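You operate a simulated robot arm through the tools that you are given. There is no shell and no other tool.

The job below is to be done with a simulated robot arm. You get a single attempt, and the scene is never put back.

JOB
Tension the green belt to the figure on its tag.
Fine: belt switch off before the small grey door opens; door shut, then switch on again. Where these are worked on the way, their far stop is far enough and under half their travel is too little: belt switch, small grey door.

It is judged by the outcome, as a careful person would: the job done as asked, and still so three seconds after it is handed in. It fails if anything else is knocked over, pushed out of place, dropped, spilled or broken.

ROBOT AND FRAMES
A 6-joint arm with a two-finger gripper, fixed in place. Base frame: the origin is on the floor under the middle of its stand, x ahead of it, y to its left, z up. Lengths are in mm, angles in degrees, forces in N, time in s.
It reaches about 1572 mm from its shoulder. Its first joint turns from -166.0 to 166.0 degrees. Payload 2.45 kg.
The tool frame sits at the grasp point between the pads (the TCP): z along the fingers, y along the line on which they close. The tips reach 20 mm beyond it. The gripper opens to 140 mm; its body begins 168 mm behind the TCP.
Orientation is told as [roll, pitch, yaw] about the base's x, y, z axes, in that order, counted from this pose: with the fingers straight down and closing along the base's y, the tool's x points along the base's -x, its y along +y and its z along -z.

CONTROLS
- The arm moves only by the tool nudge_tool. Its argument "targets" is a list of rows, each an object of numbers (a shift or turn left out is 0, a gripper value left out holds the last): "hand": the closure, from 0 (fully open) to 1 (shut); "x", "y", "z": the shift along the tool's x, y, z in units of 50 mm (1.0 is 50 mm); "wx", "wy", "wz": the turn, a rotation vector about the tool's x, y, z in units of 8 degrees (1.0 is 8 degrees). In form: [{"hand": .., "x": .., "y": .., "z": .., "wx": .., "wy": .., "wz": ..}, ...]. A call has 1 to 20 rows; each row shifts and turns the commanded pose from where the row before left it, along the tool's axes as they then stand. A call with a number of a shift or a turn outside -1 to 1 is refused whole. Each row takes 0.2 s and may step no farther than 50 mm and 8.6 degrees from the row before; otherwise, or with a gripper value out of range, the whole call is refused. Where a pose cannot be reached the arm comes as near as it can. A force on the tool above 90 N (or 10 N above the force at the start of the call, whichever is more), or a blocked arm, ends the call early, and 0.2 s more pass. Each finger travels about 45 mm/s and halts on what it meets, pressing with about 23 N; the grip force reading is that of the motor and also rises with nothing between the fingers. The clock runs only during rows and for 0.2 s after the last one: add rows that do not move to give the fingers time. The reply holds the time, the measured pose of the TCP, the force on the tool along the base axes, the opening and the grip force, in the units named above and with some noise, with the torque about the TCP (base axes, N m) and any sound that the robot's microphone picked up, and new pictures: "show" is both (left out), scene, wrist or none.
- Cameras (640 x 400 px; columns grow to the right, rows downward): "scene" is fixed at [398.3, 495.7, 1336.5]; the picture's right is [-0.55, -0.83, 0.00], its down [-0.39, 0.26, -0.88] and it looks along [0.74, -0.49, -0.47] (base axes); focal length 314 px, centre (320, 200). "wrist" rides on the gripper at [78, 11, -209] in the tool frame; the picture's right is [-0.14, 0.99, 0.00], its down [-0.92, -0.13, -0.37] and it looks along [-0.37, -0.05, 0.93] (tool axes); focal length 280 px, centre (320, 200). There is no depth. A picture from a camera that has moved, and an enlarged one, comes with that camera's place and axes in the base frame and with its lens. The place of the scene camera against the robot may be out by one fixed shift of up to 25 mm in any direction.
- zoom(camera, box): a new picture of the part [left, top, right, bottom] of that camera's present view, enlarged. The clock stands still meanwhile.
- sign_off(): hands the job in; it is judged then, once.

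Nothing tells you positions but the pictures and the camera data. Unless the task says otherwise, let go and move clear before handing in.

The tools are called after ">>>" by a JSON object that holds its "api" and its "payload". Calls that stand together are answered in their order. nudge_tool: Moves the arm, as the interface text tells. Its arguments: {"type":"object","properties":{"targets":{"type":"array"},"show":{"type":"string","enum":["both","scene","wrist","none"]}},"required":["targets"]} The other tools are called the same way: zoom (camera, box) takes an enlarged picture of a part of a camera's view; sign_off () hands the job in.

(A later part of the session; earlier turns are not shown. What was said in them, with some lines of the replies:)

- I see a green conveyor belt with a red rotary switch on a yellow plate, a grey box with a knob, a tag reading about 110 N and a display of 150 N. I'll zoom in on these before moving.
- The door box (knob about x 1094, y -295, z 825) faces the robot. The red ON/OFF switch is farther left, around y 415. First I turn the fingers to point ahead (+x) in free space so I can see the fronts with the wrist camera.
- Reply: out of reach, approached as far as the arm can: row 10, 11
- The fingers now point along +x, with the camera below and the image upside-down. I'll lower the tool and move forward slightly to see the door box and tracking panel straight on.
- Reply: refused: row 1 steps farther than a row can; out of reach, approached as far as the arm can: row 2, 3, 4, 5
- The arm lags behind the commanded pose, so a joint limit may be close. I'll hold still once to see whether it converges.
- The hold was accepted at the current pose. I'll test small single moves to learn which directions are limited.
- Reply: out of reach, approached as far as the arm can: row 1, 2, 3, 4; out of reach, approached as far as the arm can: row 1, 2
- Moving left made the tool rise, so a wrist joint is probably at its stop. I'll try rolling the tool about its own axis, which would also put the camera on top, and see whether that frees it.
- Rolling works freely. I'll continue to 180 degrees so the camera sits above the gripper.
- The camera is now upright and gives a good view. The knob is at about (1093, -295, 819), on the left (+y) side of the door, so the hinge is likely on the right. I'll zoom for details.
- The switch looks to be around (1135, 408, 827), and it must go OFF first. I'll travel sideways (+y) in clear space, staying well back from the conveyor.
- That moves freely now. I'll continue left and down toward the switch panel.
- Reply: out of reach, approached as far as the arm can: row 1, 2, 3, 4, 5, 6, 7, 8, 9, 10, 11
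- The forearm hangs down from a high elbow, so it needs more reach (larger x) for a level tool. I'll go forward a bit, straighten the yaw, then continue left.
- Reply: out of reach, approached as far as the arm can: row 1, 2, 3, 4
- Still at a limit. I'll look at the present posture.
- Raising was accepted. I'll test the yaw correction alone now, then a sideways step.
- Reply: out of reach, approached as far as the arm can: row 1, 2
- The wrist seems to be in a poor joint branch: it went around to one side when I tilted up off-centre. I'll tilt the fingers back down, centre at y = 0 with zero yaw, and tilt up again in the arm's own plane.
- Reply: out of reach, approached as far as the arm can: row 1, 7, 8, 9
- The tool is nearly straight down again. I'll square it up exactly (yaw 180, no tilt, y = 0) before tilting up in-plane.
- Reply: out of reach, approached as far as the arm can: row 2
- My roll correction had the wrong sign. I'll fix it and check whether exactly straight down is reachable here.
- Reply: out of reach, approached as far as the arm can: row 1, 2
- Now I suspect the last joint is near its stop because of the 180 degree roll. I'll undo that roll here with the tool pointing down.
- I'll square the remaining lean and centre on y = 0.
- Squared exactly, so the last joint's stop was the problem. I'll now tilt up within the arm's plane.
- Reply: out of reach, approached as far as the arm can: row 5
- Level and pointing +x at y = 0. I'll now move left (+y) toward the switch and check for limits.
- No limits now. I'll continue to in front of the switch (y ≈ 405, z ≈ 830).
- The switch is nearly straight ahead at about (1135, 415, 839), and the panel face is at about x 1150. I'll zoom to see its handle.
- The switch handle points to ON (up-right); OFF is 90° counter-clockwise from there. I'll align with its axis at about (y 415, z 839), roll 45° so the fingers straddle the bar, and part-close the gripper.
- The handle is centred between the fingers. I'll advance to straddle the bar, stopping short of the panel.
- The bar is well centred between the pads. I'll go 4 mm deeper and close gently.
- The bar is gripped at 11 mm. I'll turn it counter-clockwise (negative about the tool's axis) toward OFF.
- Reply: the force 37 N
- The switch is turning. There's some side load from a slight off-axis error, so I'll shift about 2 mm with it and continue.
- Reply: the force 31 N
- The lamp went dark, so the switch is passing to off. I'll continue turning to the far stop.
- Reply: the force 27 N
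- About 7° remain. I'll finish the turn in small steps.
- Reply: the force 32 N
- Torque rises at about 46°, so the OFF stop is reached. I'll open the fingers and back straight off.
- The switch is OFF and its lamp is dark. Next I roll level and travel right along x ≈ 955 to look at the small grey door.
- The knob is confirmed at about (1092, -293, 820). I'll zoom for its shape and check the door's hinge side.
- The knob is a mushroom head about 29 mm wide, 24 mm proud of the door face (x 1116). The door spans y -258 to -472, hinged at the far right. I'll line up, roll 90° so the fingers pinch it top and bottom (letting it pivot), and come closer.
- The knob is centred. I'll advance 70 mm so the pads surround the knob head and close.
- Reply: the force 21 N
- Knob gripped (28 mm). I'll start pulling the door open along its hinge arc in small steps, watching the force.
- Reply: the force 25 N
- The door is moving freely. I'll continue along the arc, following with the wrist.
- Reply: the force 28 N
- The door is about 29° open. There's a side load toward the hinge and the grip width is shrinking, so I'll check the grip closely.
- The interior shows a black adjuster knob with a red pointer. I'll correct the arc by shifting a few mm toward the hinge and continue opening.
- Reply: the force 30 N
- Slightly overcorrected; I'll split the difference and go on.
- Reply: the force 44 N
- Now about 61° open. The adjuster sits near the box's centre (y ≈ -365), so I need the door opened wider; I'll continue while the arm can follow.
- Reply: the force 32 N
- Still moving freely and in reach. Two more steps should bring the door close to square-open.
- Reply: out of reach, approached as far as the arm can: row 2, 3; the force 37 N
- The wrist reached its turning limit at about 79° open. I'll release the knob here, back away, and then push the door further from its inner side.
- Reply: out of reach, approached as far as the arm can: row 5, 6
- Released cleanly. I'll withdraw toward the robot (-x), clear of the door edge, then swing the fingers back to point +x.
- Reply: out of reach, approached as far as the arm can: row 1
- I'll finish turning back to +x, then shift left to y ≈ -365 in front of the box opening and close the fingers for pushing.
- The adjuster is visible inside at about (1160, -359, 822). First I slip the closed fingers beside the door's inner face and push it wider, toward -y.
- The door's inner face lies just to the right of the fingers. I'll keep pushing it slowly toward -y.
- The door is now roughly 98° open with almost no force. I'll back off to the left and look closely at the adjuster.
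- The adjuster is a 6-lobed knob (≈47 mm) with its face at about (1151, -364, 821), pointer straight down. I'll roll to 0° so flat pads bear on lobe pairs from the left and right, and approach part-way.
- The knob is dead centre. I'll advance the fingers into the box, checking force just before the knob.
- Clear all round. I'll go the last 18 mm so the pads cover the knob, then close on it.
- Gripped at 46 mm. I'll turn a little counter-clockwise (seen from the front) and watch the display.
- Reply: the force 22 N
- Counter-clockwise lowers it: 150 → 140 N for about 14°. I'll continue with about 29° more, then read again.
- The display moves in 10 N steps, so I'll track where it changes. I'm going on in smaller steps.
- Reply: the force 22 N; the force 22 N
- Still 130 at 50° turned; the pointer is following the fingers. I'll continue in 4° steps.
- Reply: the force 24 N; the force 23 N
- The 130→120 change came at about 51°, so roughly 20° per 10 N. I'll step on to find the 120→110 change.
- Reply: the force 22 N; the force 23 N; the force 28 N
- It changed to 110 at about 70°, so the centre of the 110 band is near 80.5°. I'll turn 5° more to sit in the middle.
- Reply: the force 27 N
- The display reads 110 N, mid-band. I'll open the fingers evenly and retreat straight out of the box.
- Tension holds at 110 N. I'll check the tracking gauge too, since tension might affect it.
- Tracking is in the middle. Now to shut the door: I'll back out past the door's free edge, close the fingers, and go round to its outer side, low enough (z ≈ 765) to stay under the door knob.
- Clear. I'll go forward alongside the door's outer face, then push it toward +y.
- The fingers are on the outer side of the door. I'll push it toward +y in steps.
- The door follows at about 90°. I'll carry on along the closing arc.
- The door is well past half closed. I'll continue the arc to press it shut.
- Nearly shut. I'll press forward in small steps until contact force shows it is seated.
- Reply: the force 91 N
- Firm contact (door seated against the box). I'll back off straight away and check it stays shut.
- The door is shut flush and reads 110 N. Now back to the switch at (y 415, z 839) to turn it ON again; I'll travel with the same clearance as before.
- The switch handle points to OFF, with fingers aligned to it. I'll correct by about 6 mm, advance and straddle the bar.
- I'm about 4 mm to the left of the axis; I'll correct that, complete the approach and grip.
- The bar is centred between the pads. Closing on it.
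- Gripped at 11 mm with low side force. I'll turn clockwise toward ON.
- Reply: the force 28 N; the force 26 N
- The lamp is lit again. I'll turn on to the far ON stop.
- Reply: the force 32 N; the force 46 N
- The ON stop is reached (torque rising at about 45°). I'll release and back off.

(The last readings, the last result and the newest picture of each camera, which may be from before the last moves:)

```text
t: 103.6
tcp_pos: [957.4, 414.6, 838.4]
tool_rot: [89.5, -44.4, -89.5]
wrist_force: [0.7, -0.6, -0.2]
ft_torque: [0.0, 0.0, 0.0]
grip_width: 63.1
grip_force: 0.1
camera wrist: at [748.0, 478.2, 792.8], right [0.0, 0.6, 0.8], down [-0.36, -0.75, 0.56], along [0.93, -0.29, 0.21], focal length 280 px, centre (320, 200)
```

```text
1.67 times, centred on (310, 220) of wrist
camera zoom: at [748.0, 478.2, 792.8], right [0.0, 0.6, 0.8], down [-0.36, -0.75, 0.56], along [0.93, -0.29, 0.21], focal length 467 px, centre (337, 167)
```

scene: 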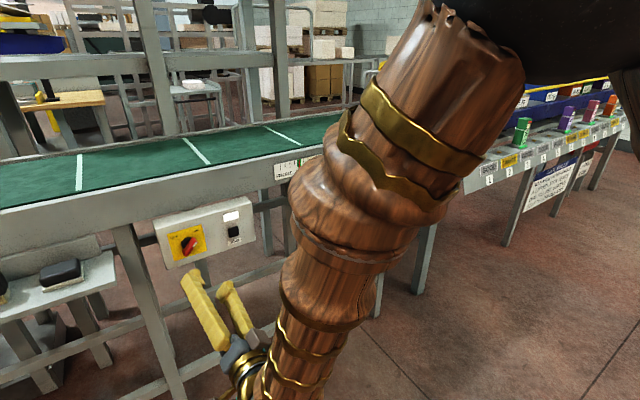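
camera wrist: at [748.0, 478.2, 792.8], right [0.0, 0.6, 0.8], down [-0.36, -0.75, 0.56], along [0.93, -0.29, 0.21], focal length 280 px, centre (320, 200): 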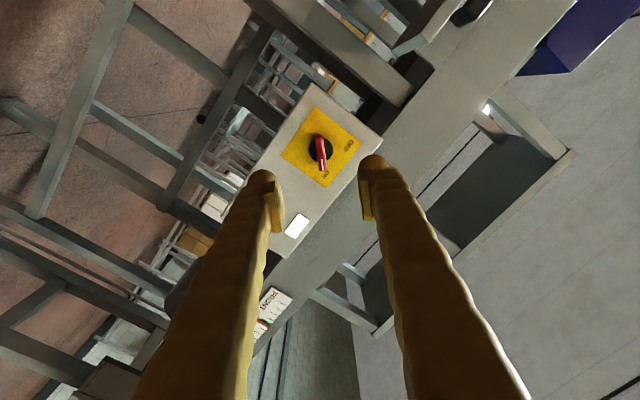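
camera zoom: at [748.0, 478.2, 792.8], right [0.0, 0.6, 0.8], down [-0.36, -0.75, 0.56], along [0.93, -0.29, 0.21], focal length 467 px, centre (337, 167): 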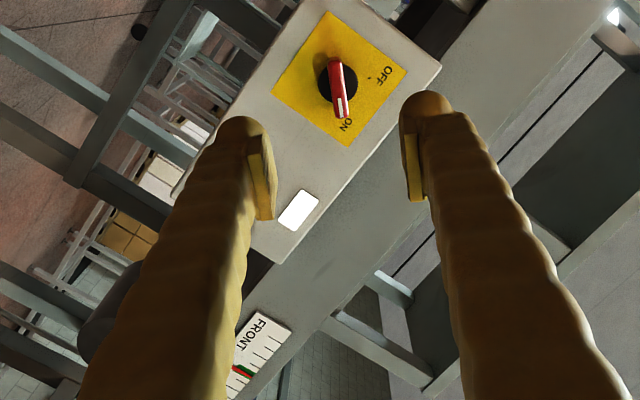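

The switch is ON and the lamp lit. The tracking pointer may have shifted with the belt running, so I'll move off to look at the gauge and the tension display.

>>> {"api": "nudge_tool", "payload": {"targets": [{"wz": -0.95}, {"wz": -0.95}, {"wz": -0.95}, {"wz": -0.95}, {"wz": -0.95}, {"wz": -0.95}, {"y": -0.9}, {"y": -0.9}, {"y": -0.9}, {"y": -0.9}, {"y": -0.9}, {"y": -0.9}, {"y": -0.9}, {"y": -0.9}, {"y": -0.9}]}}

>>> {"api": "zoom", "payload": {"camera": "scene", "box": [255, 120, 455, 220]}}

>>> {"api": "zoom", "payload": {"camera": "wrist", "box": [100, 60, 500, 310]}}

```text
t: 106.8
tcp_pos: [957.2, 11.5, 840.4]
tool_rot: [-14.4, -89.6, 14.6]
wrist_force: [0.5, 0.3, -0.2]
ft_torque: [0.03, -0.01, -0.02]
grip_width: 63.3
grip_force: 0.0
camera wrist: at [748.8, 21.3, 763.9], right [0.0, 0.99, 0.14], down [-0.36, -0.13, 0.92], along [0.93, -0.05, 0.36], focal length 280 px, centre (320, 200)
```

scene: 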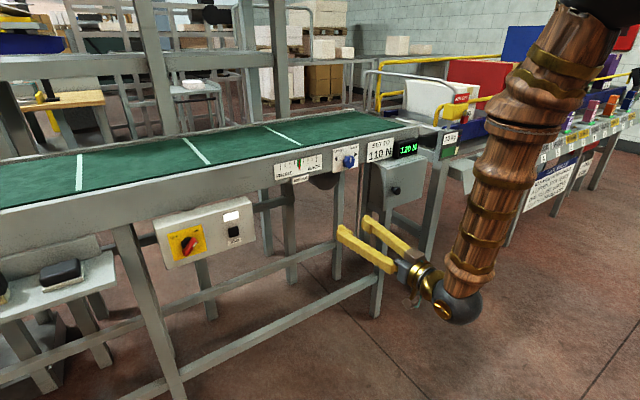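
wrist: 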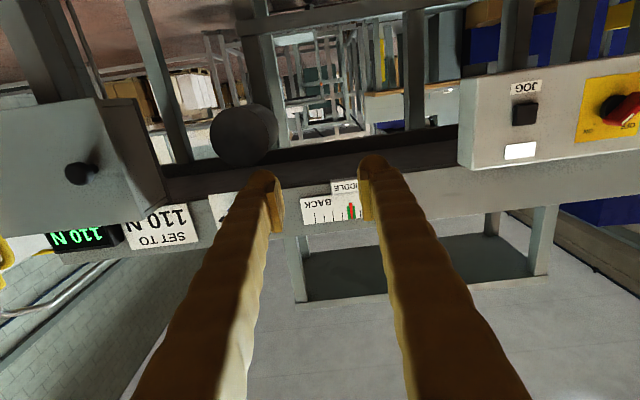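

```text
3.20 times, centred on (355, 170) of scene
camera zoom: at [398.3, 495.7, 1336.5], right [-0.55, -0.83, 0.0], down [-0.39, 0.26, -0.88], along [0.74, -0.49, -0.47], focal length 1006 px, centre (208, 296)
```

zoom: 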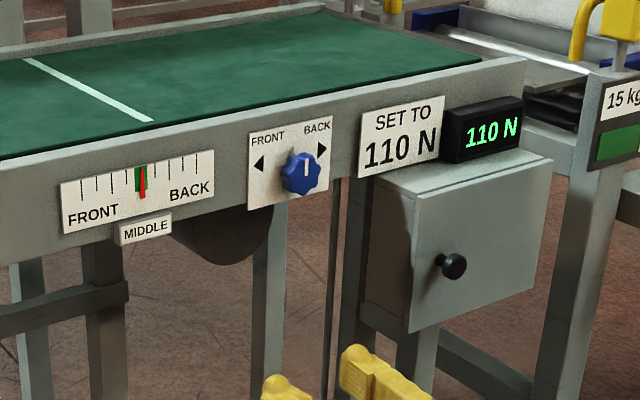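

```text
1.60 times, centred on (300, 185) of wrist
camera zoom: at [748.8, 21.3, 763.9], right [0.0, 0.99, 0.14], down [-0.36, -0.13, 0.92], along [0.93, -0.05, 0.36], focal length 449 px, centre (352, 224)
```

zoom: 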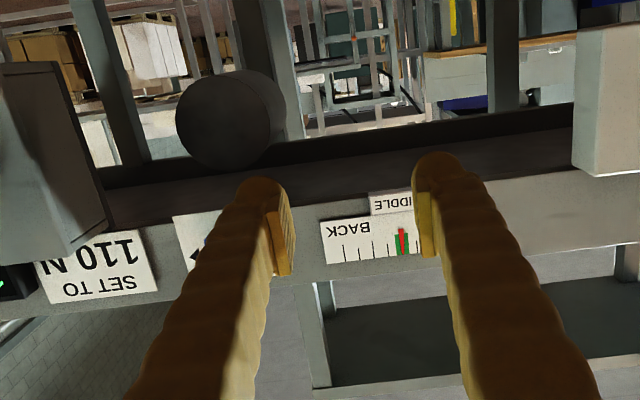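

>>> {"api": "zoom", "payload": {"camera": "scene", "box": [268, 140, 338, 190]}}

>>> {"api": "nudge_tool", "payload": {"targets": [{"z": 0}, {"z": 0}, {"z": 0}, {"z": 0}, {"z": 0}, {"z": 0}, {"z": 0}, {"z": 0}, {"z": 0}, {"z": 0}, {"z": 0}, {"z": 0}, {"z": 0}, {"z": 0}, {"z": 0}], "show": "none"}}

>>> {"api": "zoom", "payload": {"camera": "scene", "box": [268, 140, 338, 190]}}

```text
8.00 times, centred on (303, 165) of scene
camera zoom: at [398.3, 495.7, 1336.5], right [-0.55, -0.83, 0.0], down [-0.39, 0.26, -0.88], along [0.74, -0.49, -0.47], focal length 2514 px, centre (456, 480)
```

zoom: 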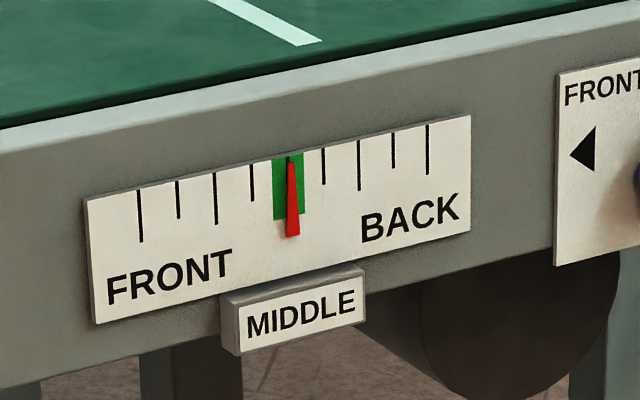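

```text
t: 110.0
tcp_pos: [958.4, 11.5, 840.5]
tool_rot: [-16.0, -89.6, 16.2]
wrist_force: [-0.1, 0.5, -0.9]
ft_torque: [-0.01, 0.01, 0.0]
grip_width: 63.2
grip_force: 0.1
```

```text
8.00 times, centred on (303, 165) of scene
camera zoom: at [398.3, 495.7, 1336.5], right [-0.55, -0.83, 0.0], down [-0.39, 0.26, -0.88], along [0.74, -0.49, -0.47], focal length 2514 px, centre (456, 480)
```

zoom: 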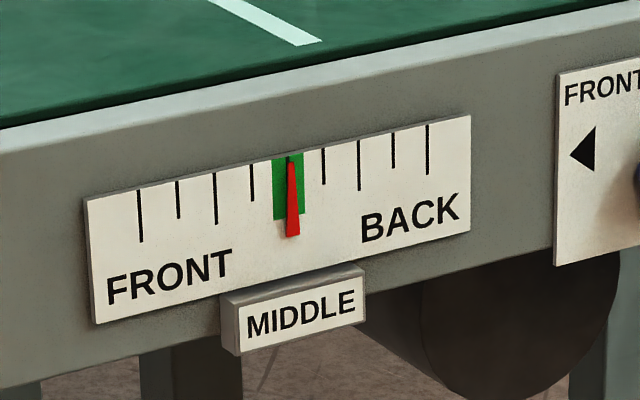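

Everything reads right: 110 N, pointer in the green middle and steady, door shut, switch ON. I'll back the arm a little farther off and do one last check.

>>> {"api": "nudge_tool", "payload": {"targets": [{"z": -0.6}, {"z": -0.6}, {"z": 0}]}}

>>> {"api": "zoom", "payload": {"camera": "scene", "box": [355, 125, 475, 225]}}

>>> {"api": "zoom", "payload": {"camera": "scene", "box": [150, 190, 260, 270]}}

```text
t: 110.8
tcp_pos: [898.1, 10.0, 841.6]
tool_rot: [-16.4, -89.7, 16.7]
wrist_force: [-0.3, 0.2, 0.0]
ft_torque: [0.01, -0.01, -0.03]
grip_width: 62.8
grip_force: 0.1
camera wrist: at [689.8, 20.4, 763.8], right [0.0, 0.99, 0.14], down [-0.36, -0.13, 0.92], along [0.93, -0.05, 0.36], focal length 280 px, centre (320, 200)
```

scene: 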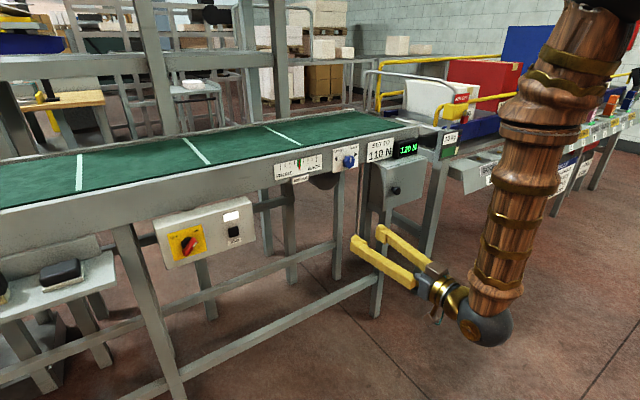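
wrist: 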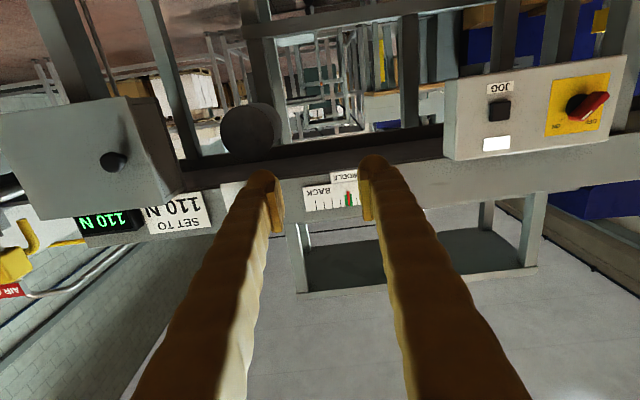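

```text
4.00 times, centred on (415, 175) of scene
camera zoom: at [398.3, 495.7, 1336.5], right [-0.55, -0.83, 0.0], down [-0.39, 0.26, -0.88], along [0.74, -0.49, -0.47], focal length 1257 px, centre (-60, 300)
```

zoom: 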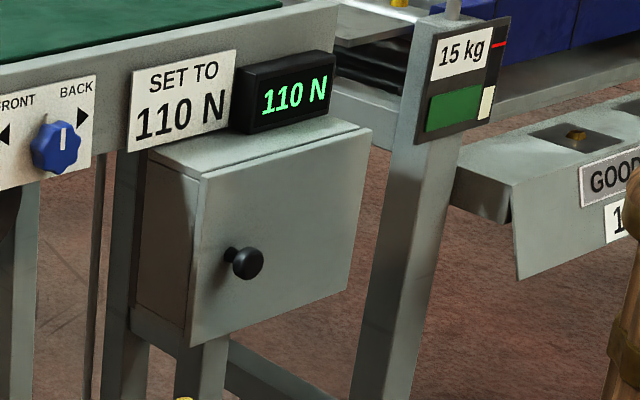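

```text
5.00 times, centred on (205, 230) of scene
camera zoom: at [398.3, 495.7, 1336.5], right [-0.55, -0.83, 0.0], down [-0.39, 0.26, -0.88], along [0.74, -0.49, -0.47], focal length 1571 px, centre (895, 50)
```

zoom: 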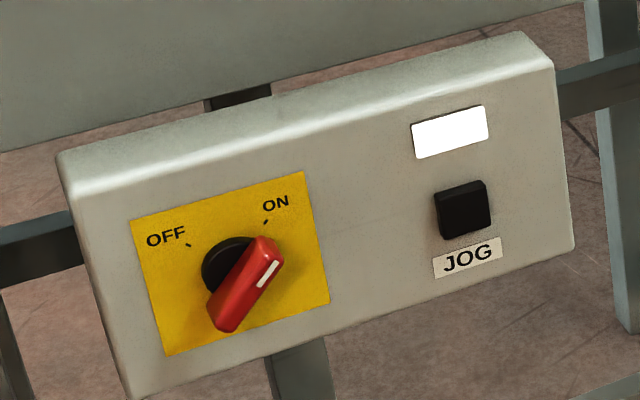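

The display reads 110 N, matching the tag. The door is shut, the switch is ON with its lamp lit, and the arm is clear and holding nothing, so I'm handing in the job.

>>> {"api": "sign_off", "payload": {}}

```text
The job is handed in.
```

The green belt's display now reads 110 N, matching its tag (it was 150 N), and the job is handed in.

I followed the order you gave:

1. **Switch off:** I turned the belt switch to its OFF stop, and its lamp went dark before the door was touched.
2. **Door open:** I opened the small grey door to about 100°. I can't say whether that was its far stop, since it never met resistance.
3. **Tension set:** I turned the adjuster knob until the display read 110 N. The display moves in 10 N steps, so I set the knob near the middle of the 110 band. The true tension could be a few newtons either side.
4. **Door shut:** I pushed the door closed until it seated firmly, and it stayed shut when I backed off.
5. **Switch on:** I turned the switch back to its ON stop, and the lamp is lit.

The tracking pointer stayed in the green middle when I watched it for about three seconds after switching on. The belt itself did not appear to move with the switch on, so I haven't seen it run at the new tension. Nothing else was knocked or moved in the camera views I checked, and the arm is clear of the conveyor.
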